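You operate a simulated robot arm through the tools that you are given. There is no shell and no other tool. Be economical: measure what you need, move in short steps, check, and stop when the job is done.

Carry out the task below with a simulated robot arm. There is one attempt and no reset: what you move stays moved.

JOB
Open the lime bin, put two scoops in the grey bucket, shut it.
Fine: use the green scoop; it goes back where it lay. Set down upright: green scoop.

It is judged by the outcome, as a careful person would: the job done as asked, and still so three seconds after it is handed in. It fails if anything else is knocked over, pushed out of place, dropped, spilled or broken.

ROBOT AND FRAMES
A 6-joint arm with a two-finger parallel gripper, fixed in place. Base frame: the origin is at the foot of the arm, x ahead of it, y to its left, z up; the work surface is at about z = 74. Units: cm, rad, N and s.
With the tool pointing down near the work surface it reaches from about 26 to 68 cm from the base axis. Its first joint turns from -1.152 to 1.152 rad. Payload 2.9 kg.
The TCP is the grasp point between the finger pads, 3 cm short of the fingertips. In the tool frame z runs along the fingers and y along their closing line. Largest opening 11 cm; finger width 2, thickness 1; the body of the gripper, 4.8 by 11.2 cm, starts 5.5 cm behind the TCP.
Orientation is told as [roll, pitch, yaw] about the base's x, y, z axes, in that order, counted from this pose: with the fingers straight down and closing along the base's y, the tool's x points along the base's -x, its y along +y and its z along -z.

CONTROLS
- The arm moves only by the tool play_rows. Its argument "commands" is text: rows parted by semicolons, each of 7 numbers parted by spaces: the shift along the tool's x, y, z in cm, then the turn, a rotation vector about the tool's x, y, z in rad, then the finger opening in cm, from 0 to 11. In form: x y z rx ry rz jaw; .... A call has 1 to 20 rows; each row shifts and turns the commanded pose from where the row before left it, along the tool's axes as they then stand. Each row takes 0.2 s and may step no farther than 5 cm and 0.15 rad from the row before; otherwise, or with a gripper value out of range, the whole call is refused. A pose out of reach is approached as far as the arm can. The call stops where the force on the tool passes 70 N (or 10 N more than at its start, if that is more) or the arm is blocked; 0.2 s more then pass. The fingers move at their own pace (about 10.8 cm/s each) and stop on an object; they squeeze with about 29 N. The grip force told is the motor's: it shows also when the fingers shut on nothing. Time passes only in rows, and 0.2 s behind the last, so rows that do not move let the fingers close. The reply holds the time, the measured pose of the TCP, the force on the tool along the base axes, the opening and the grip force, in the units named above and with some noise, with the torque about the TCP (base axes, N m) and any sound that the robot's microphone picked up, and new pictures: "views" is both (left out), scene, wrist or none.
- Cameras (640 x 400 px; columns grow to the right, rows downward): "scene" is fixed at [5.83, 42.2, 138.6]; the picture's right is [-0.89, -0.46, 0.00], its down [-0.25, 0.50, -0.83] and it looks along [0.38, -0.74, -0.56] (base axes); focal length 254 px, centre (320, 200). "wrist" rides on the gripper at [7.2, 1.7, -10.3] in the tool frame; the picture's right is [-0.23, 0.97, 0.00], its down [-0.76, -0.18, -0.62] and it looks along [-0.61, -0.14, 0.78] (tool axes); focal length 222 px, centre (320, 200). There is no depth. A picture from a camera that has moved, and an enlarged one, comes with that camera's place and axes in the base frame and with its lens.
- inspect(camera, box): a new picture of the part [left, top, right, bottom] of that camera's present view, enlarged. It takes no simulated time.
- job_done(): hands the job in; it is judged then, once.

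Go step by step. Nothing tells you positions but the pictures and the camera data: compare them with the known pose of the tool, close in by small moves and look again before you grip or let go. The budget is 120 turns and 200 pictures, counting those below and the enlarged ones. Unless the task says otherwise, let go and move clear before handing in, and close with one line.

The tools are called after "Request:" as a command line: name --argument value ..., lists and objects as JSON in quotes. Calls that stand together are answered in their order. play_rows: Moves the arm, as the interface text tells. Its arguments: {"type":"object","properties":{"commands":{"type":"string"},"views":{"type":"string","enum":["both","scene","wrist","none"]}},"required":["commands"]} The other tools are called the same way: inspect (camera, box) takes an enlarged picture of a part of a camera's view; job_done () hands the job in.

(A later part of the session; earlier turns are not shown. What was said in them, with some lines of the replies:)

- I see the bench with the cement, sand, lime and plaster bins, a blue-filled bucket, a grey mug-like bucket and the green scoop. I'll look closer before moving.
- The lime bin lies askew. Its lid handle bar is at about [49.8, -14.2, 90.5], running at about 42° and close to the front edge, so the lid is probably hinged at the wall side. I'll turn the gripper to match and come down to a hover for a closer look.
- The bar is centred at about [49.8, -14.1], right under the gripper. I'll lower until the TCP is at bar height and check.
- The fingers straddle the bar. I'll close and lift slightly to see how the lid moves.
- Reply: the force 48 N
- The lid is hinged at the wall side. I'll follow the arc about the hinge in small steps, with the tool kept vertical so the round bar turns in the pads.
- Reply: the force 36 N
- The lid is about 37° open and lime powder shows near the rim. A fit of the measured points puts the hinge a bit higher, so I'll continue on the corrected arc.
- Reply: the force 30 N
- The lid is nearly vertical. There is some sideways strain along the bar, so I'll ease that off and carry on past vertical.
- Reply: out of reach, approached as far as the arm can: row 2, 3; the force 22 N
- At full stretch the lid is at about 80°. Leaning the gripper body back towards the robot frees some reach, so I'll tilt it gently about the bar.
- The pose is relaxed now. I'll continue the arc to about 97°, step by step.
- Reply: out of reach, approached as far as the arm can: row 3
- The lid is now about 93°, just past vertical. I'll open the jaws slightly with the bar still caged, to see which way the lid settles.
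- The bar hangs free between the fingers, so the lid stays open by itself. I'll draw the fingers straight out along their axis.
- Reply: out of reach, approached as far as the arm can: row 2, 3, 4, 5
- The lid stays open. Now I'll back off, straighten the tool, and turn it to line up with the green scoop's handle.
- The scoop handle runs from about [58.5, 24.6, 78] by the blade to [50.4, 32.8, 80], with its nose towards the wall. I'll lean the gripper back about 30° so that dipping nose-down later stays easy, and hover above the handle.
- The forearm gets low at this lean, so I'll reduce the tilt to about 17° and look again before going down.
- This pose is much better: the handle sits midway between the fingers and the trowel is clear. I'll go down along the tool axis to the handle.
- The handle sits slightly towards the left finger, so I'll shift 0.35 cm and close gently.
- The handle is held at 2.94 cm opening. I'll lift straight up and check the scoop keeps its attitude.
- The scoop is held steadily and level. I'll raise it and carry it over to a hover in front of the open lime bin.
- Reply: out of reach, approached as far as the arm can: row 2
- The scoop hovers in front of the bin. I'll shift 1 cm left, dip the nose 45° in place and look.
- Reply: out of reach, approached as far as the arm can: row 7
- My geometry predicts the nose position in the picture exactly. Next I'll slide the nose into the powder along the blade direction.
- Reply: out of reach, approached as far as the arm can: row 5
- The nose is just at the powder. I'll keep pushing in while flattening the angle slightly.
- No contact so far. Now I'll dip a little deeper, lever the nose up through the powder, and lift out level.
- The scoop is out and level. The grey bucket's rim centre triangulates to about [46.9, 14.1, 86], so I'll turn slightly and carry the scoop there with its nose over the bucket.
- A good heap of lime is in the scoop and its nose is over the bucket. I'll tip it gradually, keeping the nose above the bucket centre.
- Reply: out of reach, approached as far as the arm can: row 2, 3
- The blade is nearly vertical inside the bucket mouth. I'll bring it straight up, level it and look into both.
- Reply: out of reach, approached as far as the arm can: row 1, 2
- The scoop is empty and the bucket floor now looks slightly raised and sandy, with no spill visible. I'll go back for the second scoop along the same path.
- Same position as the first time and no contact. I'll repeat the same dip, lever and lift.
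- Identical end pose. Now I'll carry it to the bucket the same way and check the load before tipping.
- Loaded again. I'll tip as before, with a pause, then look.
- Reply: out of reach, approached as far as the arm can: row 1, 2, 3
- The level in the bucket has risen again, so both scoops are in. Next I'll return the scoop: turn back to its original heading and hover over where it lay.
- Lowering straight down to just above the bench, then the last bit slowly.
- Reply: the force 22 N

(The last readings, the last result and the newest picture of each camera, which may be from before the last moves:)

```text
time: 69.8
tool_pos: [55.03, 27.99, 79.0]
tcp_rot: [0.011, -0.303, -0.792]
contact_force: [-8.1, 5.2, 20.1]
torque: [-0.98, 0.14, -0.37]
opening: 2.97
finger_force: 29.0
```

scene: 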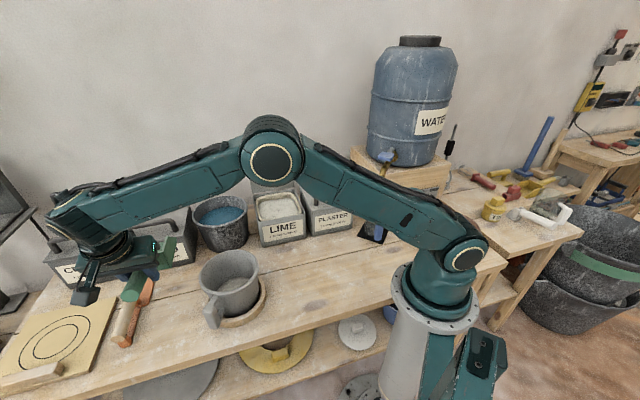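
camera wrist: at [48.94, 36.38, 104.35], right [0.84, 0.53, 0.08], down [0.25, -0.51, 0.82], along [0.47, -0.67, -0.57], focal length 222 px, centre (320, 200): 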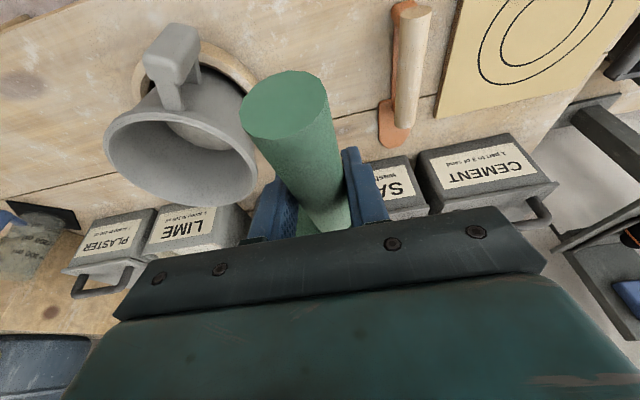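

It's on the bench. I'll ease up a hair and open the fingers.

Request:
play_rows --commands "-0.03 0 -0.12 0 0 0 0;0 0 0 0 0 0 0;0 0 0 0 0 0 3.4;0 0 0 0 0 0 4.2;0 0 0 0 0 0 5;0 0 0 0 0 0 5.4;0 0 0 0 0 0 5.4"

Request:
inspect --camera "wrist" --box '[200, 0, 440, 240]'

```text
time: 71.4
tool_pos: [55.01, 28.05, 79.01]
tcp_rot: [0.007, -0.303, -0.795]
contact_force: [0.0, -0.4, -0.9]
torque: [0.0, -0.02, 0.0]
opening: 5.4
finger_force: 0.0
camera wrist: at [49.1, 36.36, 86.68], right [0.84, 0.53, 0.08], down [0.25, -0.51, 0.82], along [0.47, -0.67, -0.57], focal length 222 px, centre (320, 200)
```

scene: 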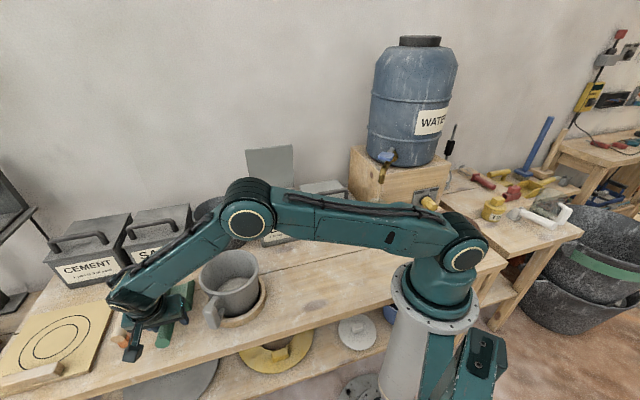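
wrist: 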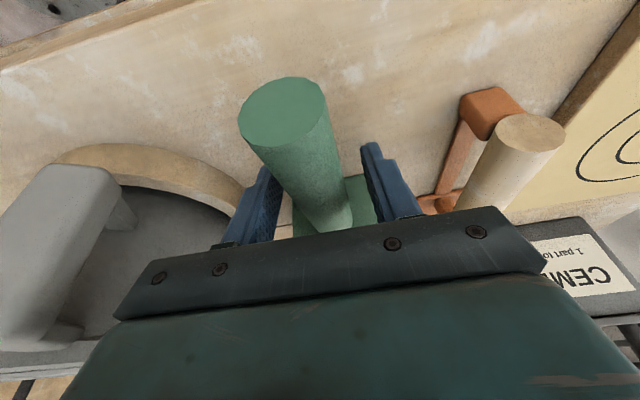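

```text
1.67 times, centred on (320, 120) of wrist
camera zoom: at [49.1, 36.36, 86.68], right [0.84, 0.53, 0.08], down [0.25, -0.51, 0.82], along [0.47, -0.67, -0.57], focal length 370 px, centre (320, 333)
```

zoom: 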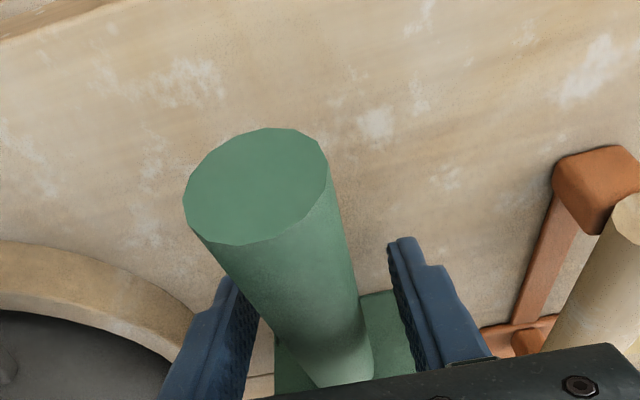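

Released. I'll withdraw along the tool axis, then rise and check the scoop's pose.

Request:
play_rows --commands "0 -0.05 -1.5 0 0 0 5.6;0 0 -2.5 0 0 0 5.6;0 0 -3.5 0 0 0 6;-1 0 -4.5 0 0 0 6;-1.2 0 -4.5 0 0 0 6;-1.2 0 -4.5 0 0 0 6;0 0 0 0 0.15 0 6;0 0 0 0 0.15 0 6;0 0 0 0 0 0 6"

Request:
inspect --camera "wrist" --box '[160, 0, 480, 200]'

Request:
inspect --camera "scene" --box '[100, 230, 300, 355]'

```text
time: 73.4
tool_pos: [52.63, 29.89, 100.27]
tcp_rot: [0.009, -0.004, -0.791]
contact_force: [0.1, 0.1, -0.8]
torque: [-0.01, -0.03, 0.01]
opening: 6.01
finger_force: 0.0
camera wrist: at [48.63, 36.37, 110.42], right [0.85, 0.52, 0.01], down [0.4, -0.67, 0.62], along [0.33, -0.53, -0.78], focal length 222 px, centre (320, 200)
```

scene: 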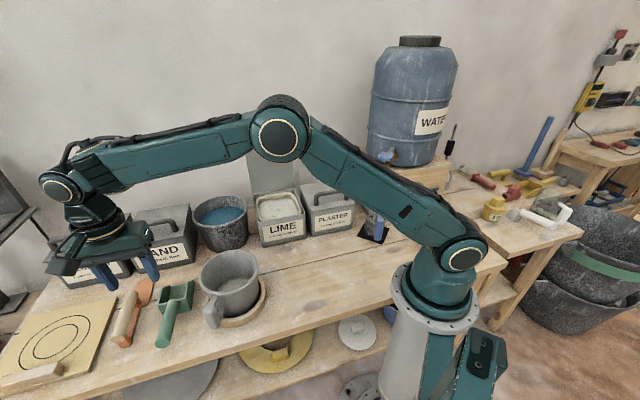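
wrist: 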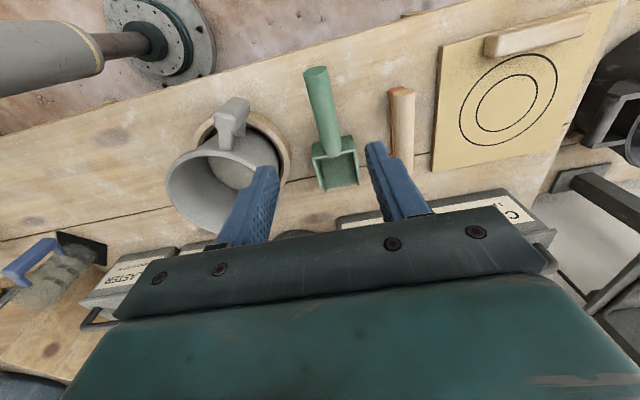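

```text
2.00 times, centred on (320, 100) of wrist
camera zoom: at [48.63, 36.37, 110.42], right [0.85, 0.52, 0.01], down [0.4, -0.67, 0.62], along [0.33, -0.53, -0.78], focal length 444 px, centre (320, 400)
```

zoom: 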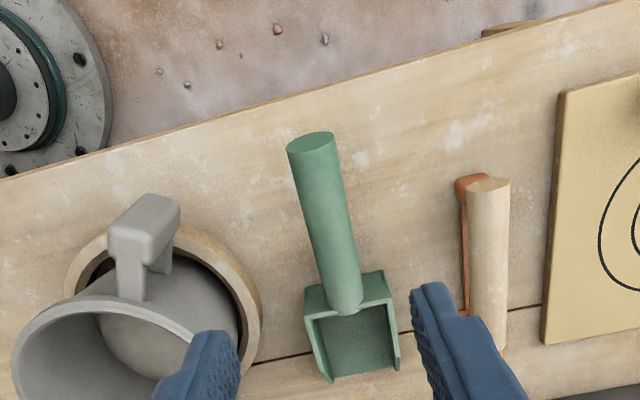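

```text
3.20 times, centred on (200, 292) of scene
camera zoom: at [5.83, 42.19, 138.6], right [-0.89, -0.46, 0.0], down [-0.25, 0.5, -0.83], along [0.38, -0.74, -0.56], focal length 812 px, centre (704, -96)
```

zoom: 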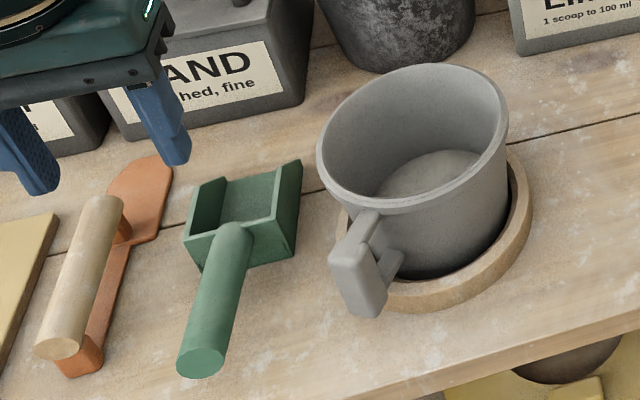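

The scoop is back where it lay, upright, and the bucket holds the lime. Next is the lid: I'll travel back to the bin and turn the gripper to the bar's direction.

Request:
play_rows --commands "-2.56 -2.93 -1.3 0 0 0 5;-2.56 -2.93 -1.3 0 0 0 5;-2.56 -2.93 -1.3 0 0 0 5;-2.56 -2.93 -1.3 0 0 0 5;-2.56 -2.93 -1.3 0 0 0 5;-2.56 -2.93 -1.3 0 0 0 5;-2.56 -2.93 -1.3 0 0 0 5;-2.56 -2.93 -1.3 0 0 0 5;-2.56 -2.93 -1.3 0 0 0 5;0 0 0 0 0 -0.138 5;0 0 0 0 0 -0.138 5;0 0 0 0 0 -0.138 5;0 0 0 0 0 -0.138 5;0 0 0 0 0 -0.138 5;0 0 0 0 0 -0.138 5;0 0 0 0 0 -0.138 5;0 0 0 0 0 -0.138 5;0 0 0 0 0 -0.138 5;0 0 0 0 0 -0.138 5;0 0 0 0 0 -0.138 5"

```text
time: 77.6
tool_pos: [49.95, -4.94, 111.78]
tcp_rot: [-0.004, -0.008, 0.729]
contact_force: [-0.4, -0.3, -0.1]
torque: [0.01, 0.0, 0.01]
opening: 5.02
finger_force: 0.0
camera wrist: at [43.38, -8.38, 121.91], right [-0.48, 0.88, 0.0], down [0.68, 0.37, 0.63], along [0.55, 0.3, -0.78], focal length 222 px, centre (320, 200)
```

scene: 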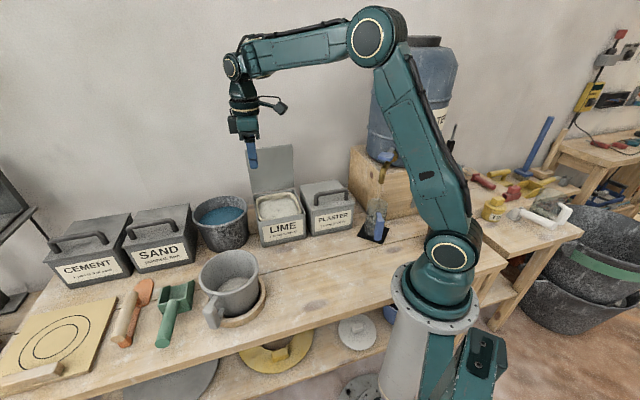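
wrist: 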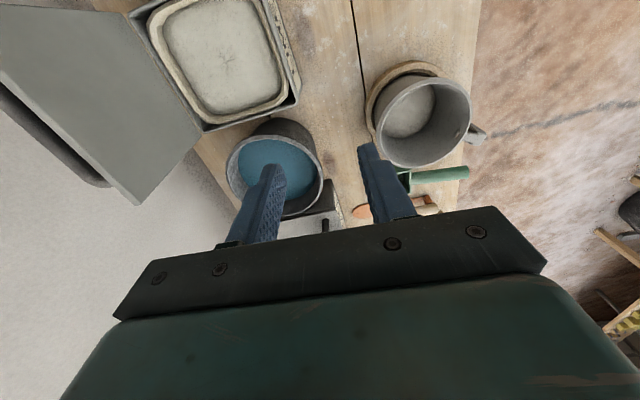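

The lid is still standing at about 93°. Getting back onto the bar is at the edge of reach, so I'll straddle the lid's free top edge with open fingers instead and bring it forward. First I'll hover over that edge.

Request:
play_rows --commands "0 0 0 0.125 0 0 5;0 0 0 0.125 0 0 5;1.26 -3.91 1.57 0 0 0 5;1.26 -3.91 1.57 0 0 0 5;1.26 -3.91 1.57 0 0 0 5;1.26 -3.91 1.57 0 0 0 5;1.26 -3.91 1.57 0 0 0 5;0 0 0 0 0 0 5"

Request:
inspect --camera "scene" --box '[210, 70, 350, 200]'

Request:
inspect --camera "wrist" --box '[200, 0, 480, 240]'

```text
time: 79.4
tool_pos: [59.36, -24.81, 108.69]
tcp_rot: [-0.254, -0.008, 0.73]
contact_force: [-0.3, -0.4, 0.3]
torque: [0.01, -0.01, -0.03]
opening: 5.03
finger_force: 0.0
camera wrist: at [50.98, -26.39, 118.16], right [-0.46, 0.86, -0.24], down [0.58, 0.49, 0.65], along [0.68, 0.16, -0.72], focal length 222 px, centre (320, 200)
```

scene: 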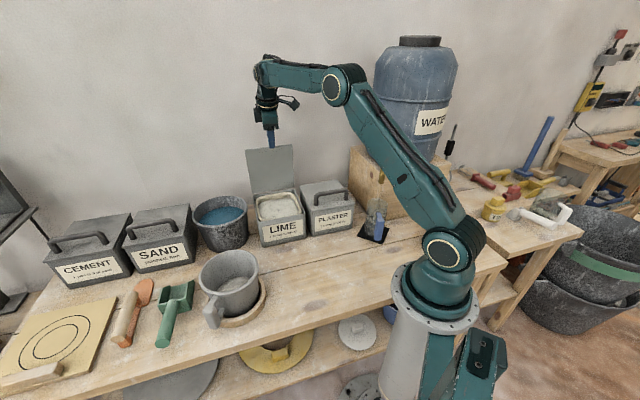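
wrist: 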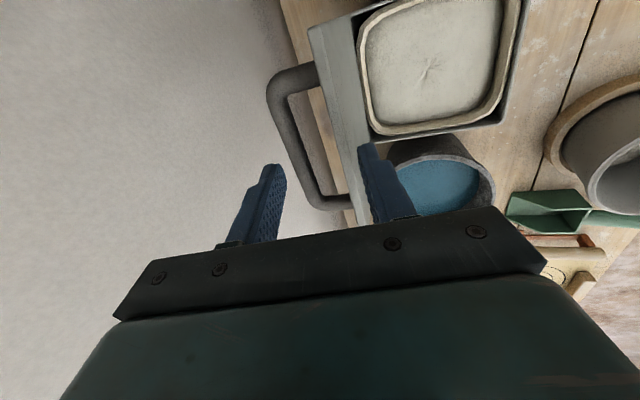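

```text
3.08 times, centred on (280, 135) of scene
camera zoom: at [5.83, 42.19, 138.6], right [-0.89, -0.46, 0.0], down [-0.25, 0.5, -0.83], along [0.38, -0.74, -0.56], focal length 781 px, centre (443, 400)
```

zoom: 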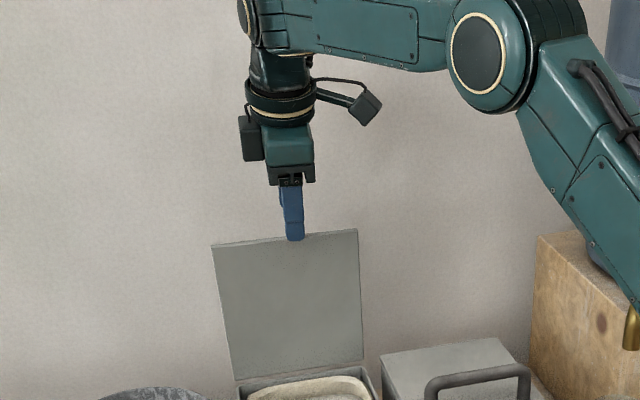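

```text
1.67 times, centred on (340, 120) of wrist
camera zoom: at [50.98, -26.39, 118.16], right [-0.46, 0.86, -0.24], down [0.58, 0.49, 0.65], along [0.68, 0.16, -0.72], focal length 370 px, centre (287, 333)
```

zoom: 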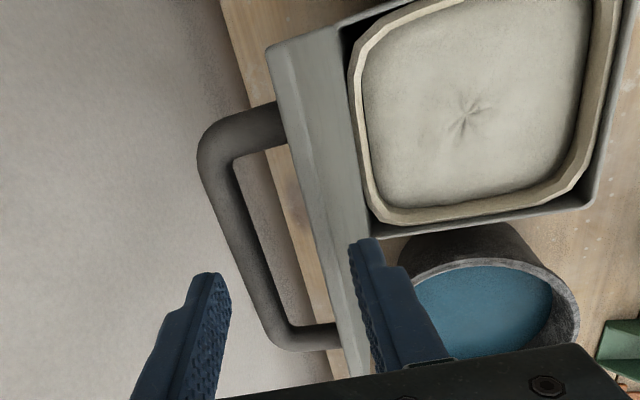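

The bar is now at u≈3 behind the hinge, so the lid is at about 86° and evidently holds by friction. That makes a proper grip on the bar reachable. I'll narrow the jaws and line up over the bar.

Request:
play_rows --commands "0 0 0 0 0 0 3.4;0 -0.8 0.2 0 0 0 3.4;0 -0.83 0.5 0 0 0 3.4;0 0 0 0 0 0 3.4" --views "wrist"

Request:
inspect --camera "wrist" --box '[200, 0, 480, 240]'

Request:
inspect --camera "scene" --box '[230, 90, 310, 170]'

```text
time: 80.4
tool_pos: [60.53, -26.12, 108.63]
tcp_rot: [-0.252, -0.01, 0.728]
contact_force: [0.1, -0.4, 0.6]
torque: [0.0, 0.01, 0.01]
opening: 3.38
finger_force: 0.0
camera wrist: at [52.23, -27.68, 117.95], right [-0.46, 0.86, -0.24], down [0.57, 0.49, 0.65], along [0.68, 0.16, -0.72], focal length 222 px, centre (320, 200)
```

wrist: 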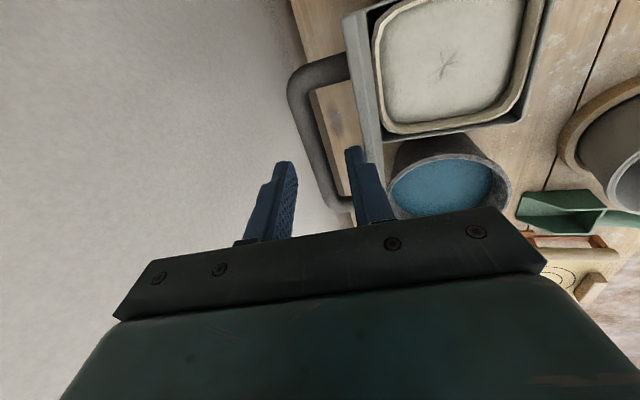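

```text
1.67 times, centred on (340, 120) of wrist
camera zoom: at [52.23, -27.68, 117.95], right [-0.46, 0.86, -0.24], down [0.57, 0.49, 0.65], along [0.68, 0.16, -0.72], focal length 370 px, centre (287, 333)
```

zoom: 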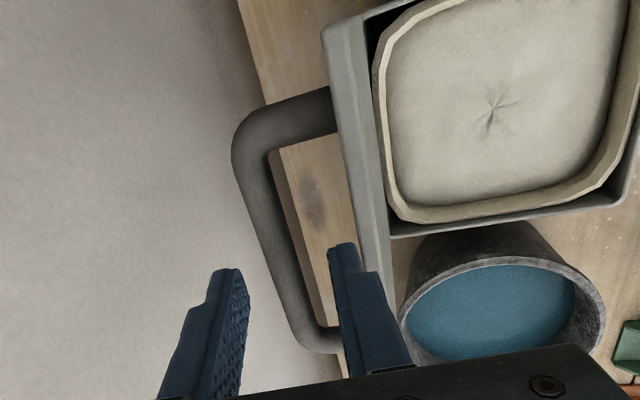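

```text
5.00 times, centred on (270, 130) of scene
camera zoom: at [5.83, 42.2, 138.6], right [-0.89, -0.46, 0.0], down [-0.25, 0.5, -0.83], along [0.38, -0.74, -0.56], focal length 1270 px, centre (570, 550)
```

zoom: 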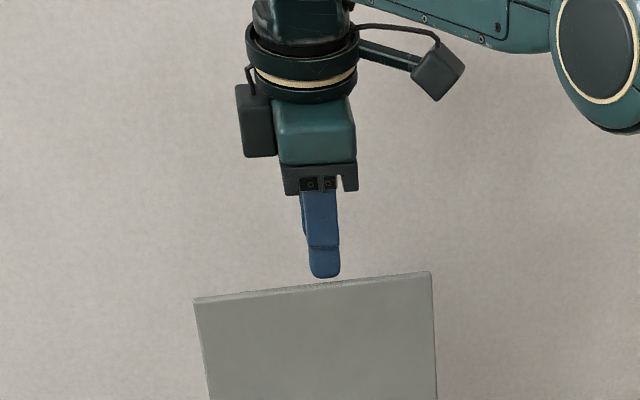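

Request:
play_rows --commands "0 -0.2 1.5 0 0 0 3.4;0 -0.2 1.5 0 0 0 3.4;0 0 1 0 0 0 3.4;0 0 0 0 0 0 3.4" --views "none"

Request:
inspect --camera "wrist" --box '[200, 0, 480, 240]'

```text
time: 81.4
tool_pos: [61.46, -27.1, 104.89]
tcp_rot: [-0.253, -0.008, 0.728]
contact_force: [0.3, 0.1, -1.5]
torque: [0.02, 0.0, 0.01]
opening: 3.4
finger_force: 0.0
```

```text
1.67 times, centred on (340, 120) of wrist
camera zoom: at [53.05, -28.68, 114.26], right [-0.46, 0.86, -0.24], down [0.57, 0.49, 0.65], along [0.68, 0.16, -0.72], focal length 370 px, centre (287, 333)
```

zoom: 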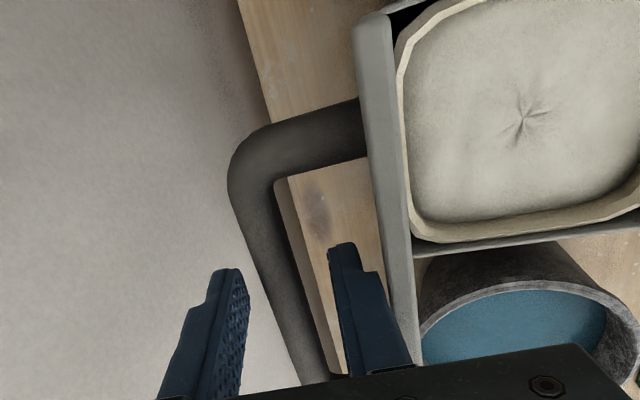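

The front finger is in the gap between bar and lid, and the bar is between the fingers. Lowering the rest and gripping.

Request:
play_rows --commands "0 0 1 0 0 0 3.4;0 0 1 0 0 0 3.4;0 0 0.8 0 0 0 3.4;0 0 0 0 0 0 0;0 0 0 0 0 0 0;0 0 0 0 0 0 0"

Request:
inspect --camera "scene" --box '[220, 110, 360, 250]'

```text
time: 82.8
tool_pos: [61.91, -27.56, 102.23]
tcp_rot: [-0.255, -0.009, 0.73]
contact_force: [0.2, -2.0, 1.7]
torque: [-0.12, 0.08, 0.98]
opening: 1.57
finger_force: 45.2
camera wrist: at [53.59, -29.23, 111.65], right [-0.46, 0.86, -0.24], down [0.57, 0.49, 0.65], along [0.68, 0.16, -0.72], focal length 222 px, centre (320, 200)
```

scene: 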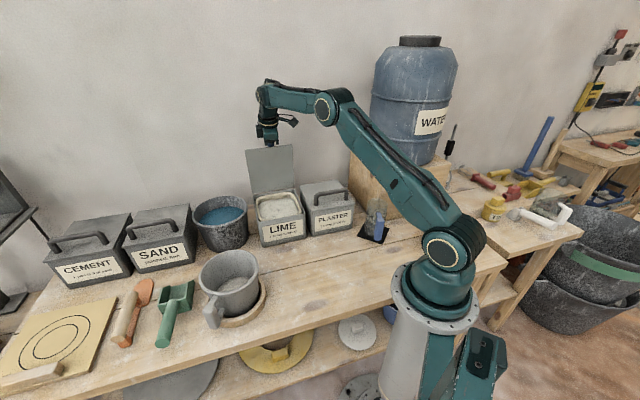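
wrist: 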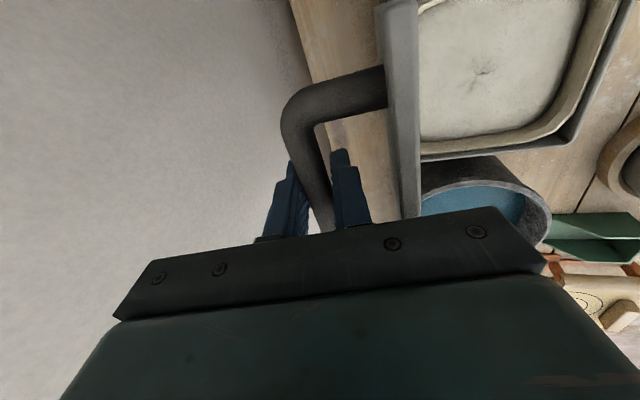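

```text
2.86 times, centred on (290, 180) of scene
camera zoom: at [5.83, 42.19, 138.61], right [-0.89, -0.46, 0.0], down [-0.25, 0.5, -0.83], along [0.38, -0.74, -0.56], focal length 726 px, centre (406, 257)
```

zoom: 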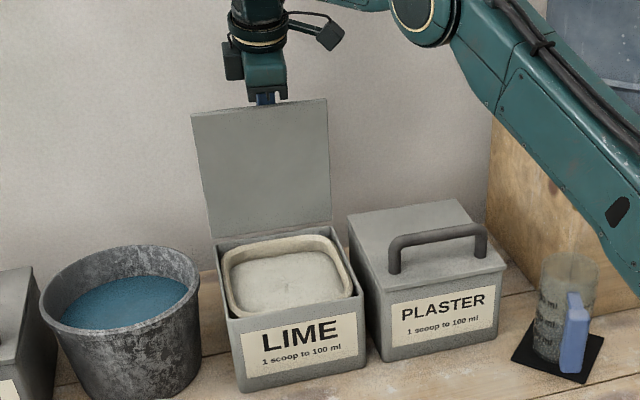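

The bar is gripped at about 86°. I'll lead the lid down on the reverse arc, straightening the tool as it comes.

Request:
play_rows --commands "0 1.54 -0.61 -0.064 0 0 0;0 1.57 -0.40 -0.064 0 0 0;0 1.62 -0.11 -0.064 0 0 0;0 1.61 0.18 -0.063 0 0 0;0 1.56 0.46 0 0 0 0;0 1.5 0.6 0 0 0 0;0 1.43 0.77 0 0 0 0;0 0 0 0 0 0 0" --views "scene"

```text
time: 84.6
tool_pos: [54.31, -19.61, 100.17]
tcp_rot: [0.003, -0.006, 0.723]
contact_force: [-20.9, -21.5, -2.3]
torque: [-0.15, 0.14, 0.88]
opening: 1.62
finger_force: 44.7
```

scene: 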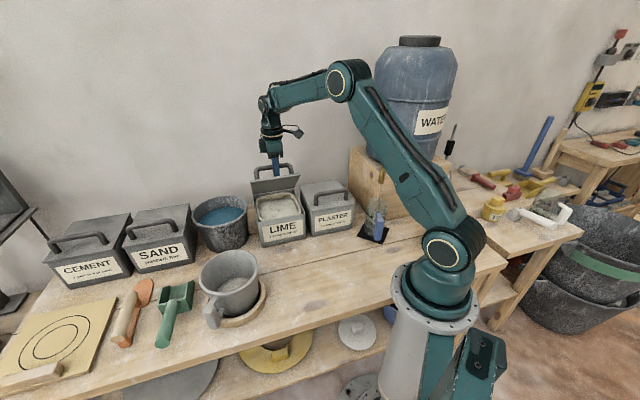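

Half way down, with some sideways strain along the bar. I'll ease it and continue.

Request:
play_rows --commands "0.4 1.33 0.92 0 0 0 0;0.05 1.24 1.04 0 0 0 0;0.05 1.13 1.17 0 0 0 0;0.05 0.99 1.28 0 0 0 0;0.05 0.86 1.37 0 0 0 0;0.03 0.71 1.45 0 0 0 0;0 0 0 0 0 0 0" --views "scene"

Request:
inspect --camera "scene" --box '[220, 140, 360, 260]'

```text
time: 86.2
tool_pos: [50.03, -15.01, 93.0]
tcp_rot: [0.001, -0.008, 0.727]
contact_force: [-2.9, -9.6, 0.1]
torque: [-0.2, 0.05, 0.92]
opening: 1.64
finger_force: 44.5
```

scene: 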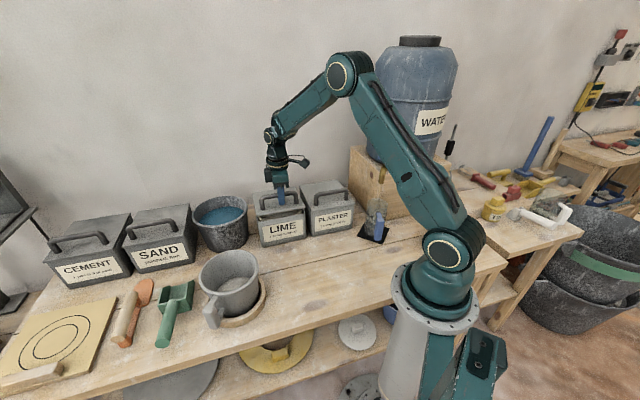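

```text
3.33 times, centred on (290, 200) of scene
camera zoom: at [5.82, 42.17, 138.61], right [-0.89, -0.46, 0.0], down [-0.25, 0.5, -0.83], along [0.38, -0.74, -0.56], focal length 846 px, centre (420, 200)
```

zoom: 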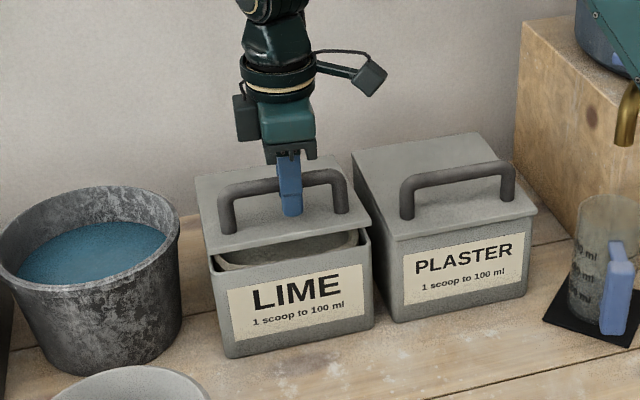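

Nearly shut. I'll finish the last 2 cm gently.

Request:
play_rows --commands "0 0.35 0.7 0 0 0 0;0 0.25 0.6 0 0 0 0;0 0.15 0.5 0 0 0 0;0 0 0.2 0 0 0 0;0 0 0 0 0 0 0" --views "none"

Request:
inspect --camera "scene" --box '[220, 140, 360, 260]'

```text
time: 87.4
tool_pos: [49.7, -14.52, 91.04]
tcp_rot: [0.002, -0.009, 0.728]
contact_force: [0.5, -16.0, -0.5]
torque: [-0.08, 0.04, 0.93]
opening: 1.64
finger_force: 45.1
```

```text
3.33 times, centred on (290, 200) of scene
camera zoom: at [5.83, 42.15, 138.62], right [-0.89, -0.46, 0.0], down [-0.25, 0.5, -0.83], along [0.38, -0.74, -0.56], focal length 846 px, centre (420, 200)
```

zoom: 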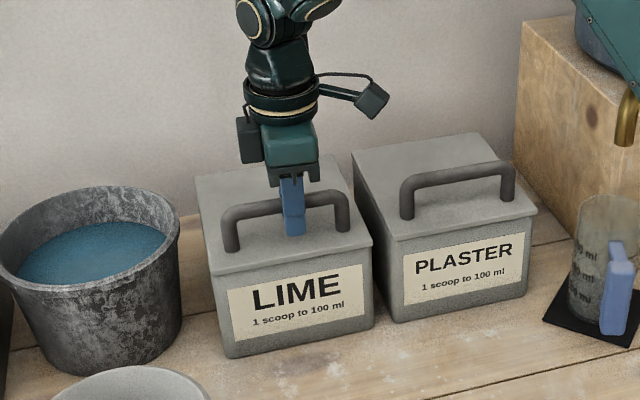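

It looks shut, but there's no downward reaction yet. I'll nudge it down slightly to be sure, then release and back away upward.

Request:
play_rows --commands "0 0 0.15 0 0 0 0;0 0 0.15 0 0 0 0;0 0 0 0 0 0 0" --views "none"

```text
time: 88.2
tool_pos: [49.59, -14.62, 91.05]
tcp_rot: [-0.002, -0.012, 0.728]
contact_force: [-8.6, -12.3, 33.4]
torque: [-0.45, 0.34, 0.95]
opening: 1.62
finger_force: 45.0
```

The lid is seated, with an upward reaction of 33 N. Releasing and rising clear.

Request:
play_rows --commands "0 0 -0.28 0 0 0 0;0 0 0 0 0 0 2.6;0 0 0 0 0 0 4;0 0 0 0 0 0 4.6;0 0 -1.5 0 0 0 4.6;0 0 -3 0 0 0 4.6;0 0 -4 0 0 0 5;0 2 -4 0 0 0 5;0 3 -3 0 0 0 5;0 0 0 0 0 0 5"

Request:
inspect --camera "scene" --box '[220, 140, 360, 260]'

Request:
inspect --camera "scene" --box '[100, 230, 300, 355]'

```text
time: 90.4
tool_pos: [45.97, -10.93, 106.58]
tcp_rot: [0.001, -0.008, 0.728]
contact_force: [0.4, 0.5, -0.6]
torque: [0.0, -0.02, 0.01]
opening: 5.01
finger_force: 0.1
camera wrist: at [39.41, -14.3, 116.79], right [-0.48, 0.88, 0.0], down [0.68, 0.37, 0.63], along [0.55, 0.3, -0.78], focal length 222 px, centre (320, 200)
```

scene: 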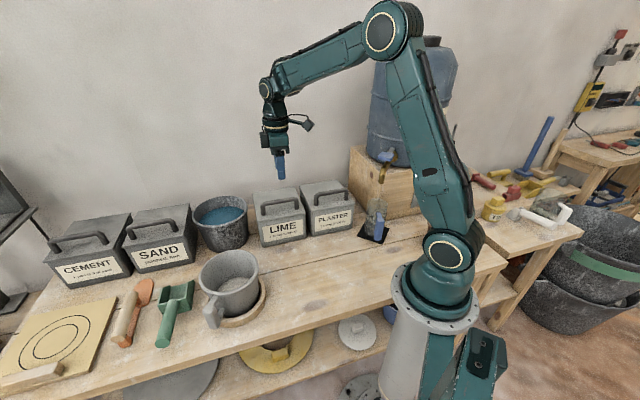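
wrist: 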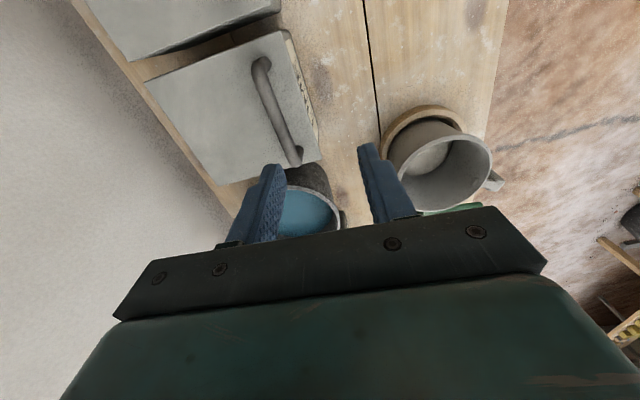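

```text
3.33 times, centred on (290, 200) of scene
camera zoom: at [5.83, 42.2, 138.6], right [-0.89, -0.46, 0.0], down [-0.25, 0.5, -0.83], along [0.38, -0.74, -0.56], focal length 846 px, centre (420, 200)
```

zoom: 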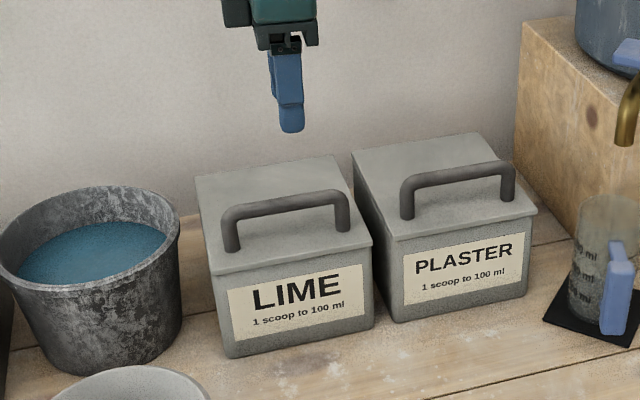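

```text
3.20 times, centred on (200, 292) of scene
camera zoom: at [5.83, 42.2, 138.6], right [-0.89, -0.46, 0.0], down [-0.25, 0.5, -0.83], along [0.38, -0.74, -0.56], focal length 812 px, centre (704, -96)
```

zoom: 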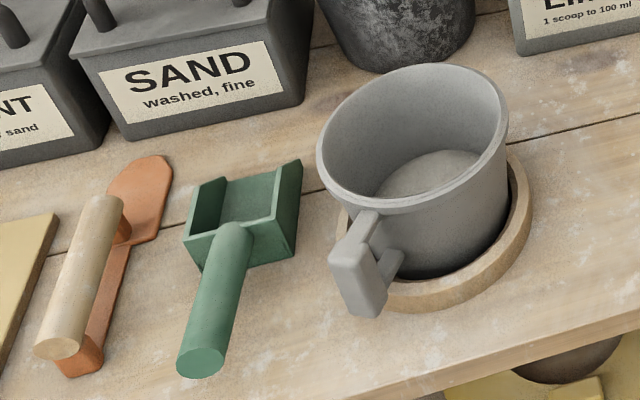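

The lime bin is shut, the bucket holds the two scoops, the scoop lies upright where it was, and the arm is clear. Handing in.

Request:
job_done

```text
The job is handed in.
```

I put two scoops of lime in the grey bucket, shut the lime bin, and laid the green scoop back upright within about half a centimetre of where it was. The bucket shifted by a few millimetres during the first pour but is still seated in its ring, and I saw no spills.
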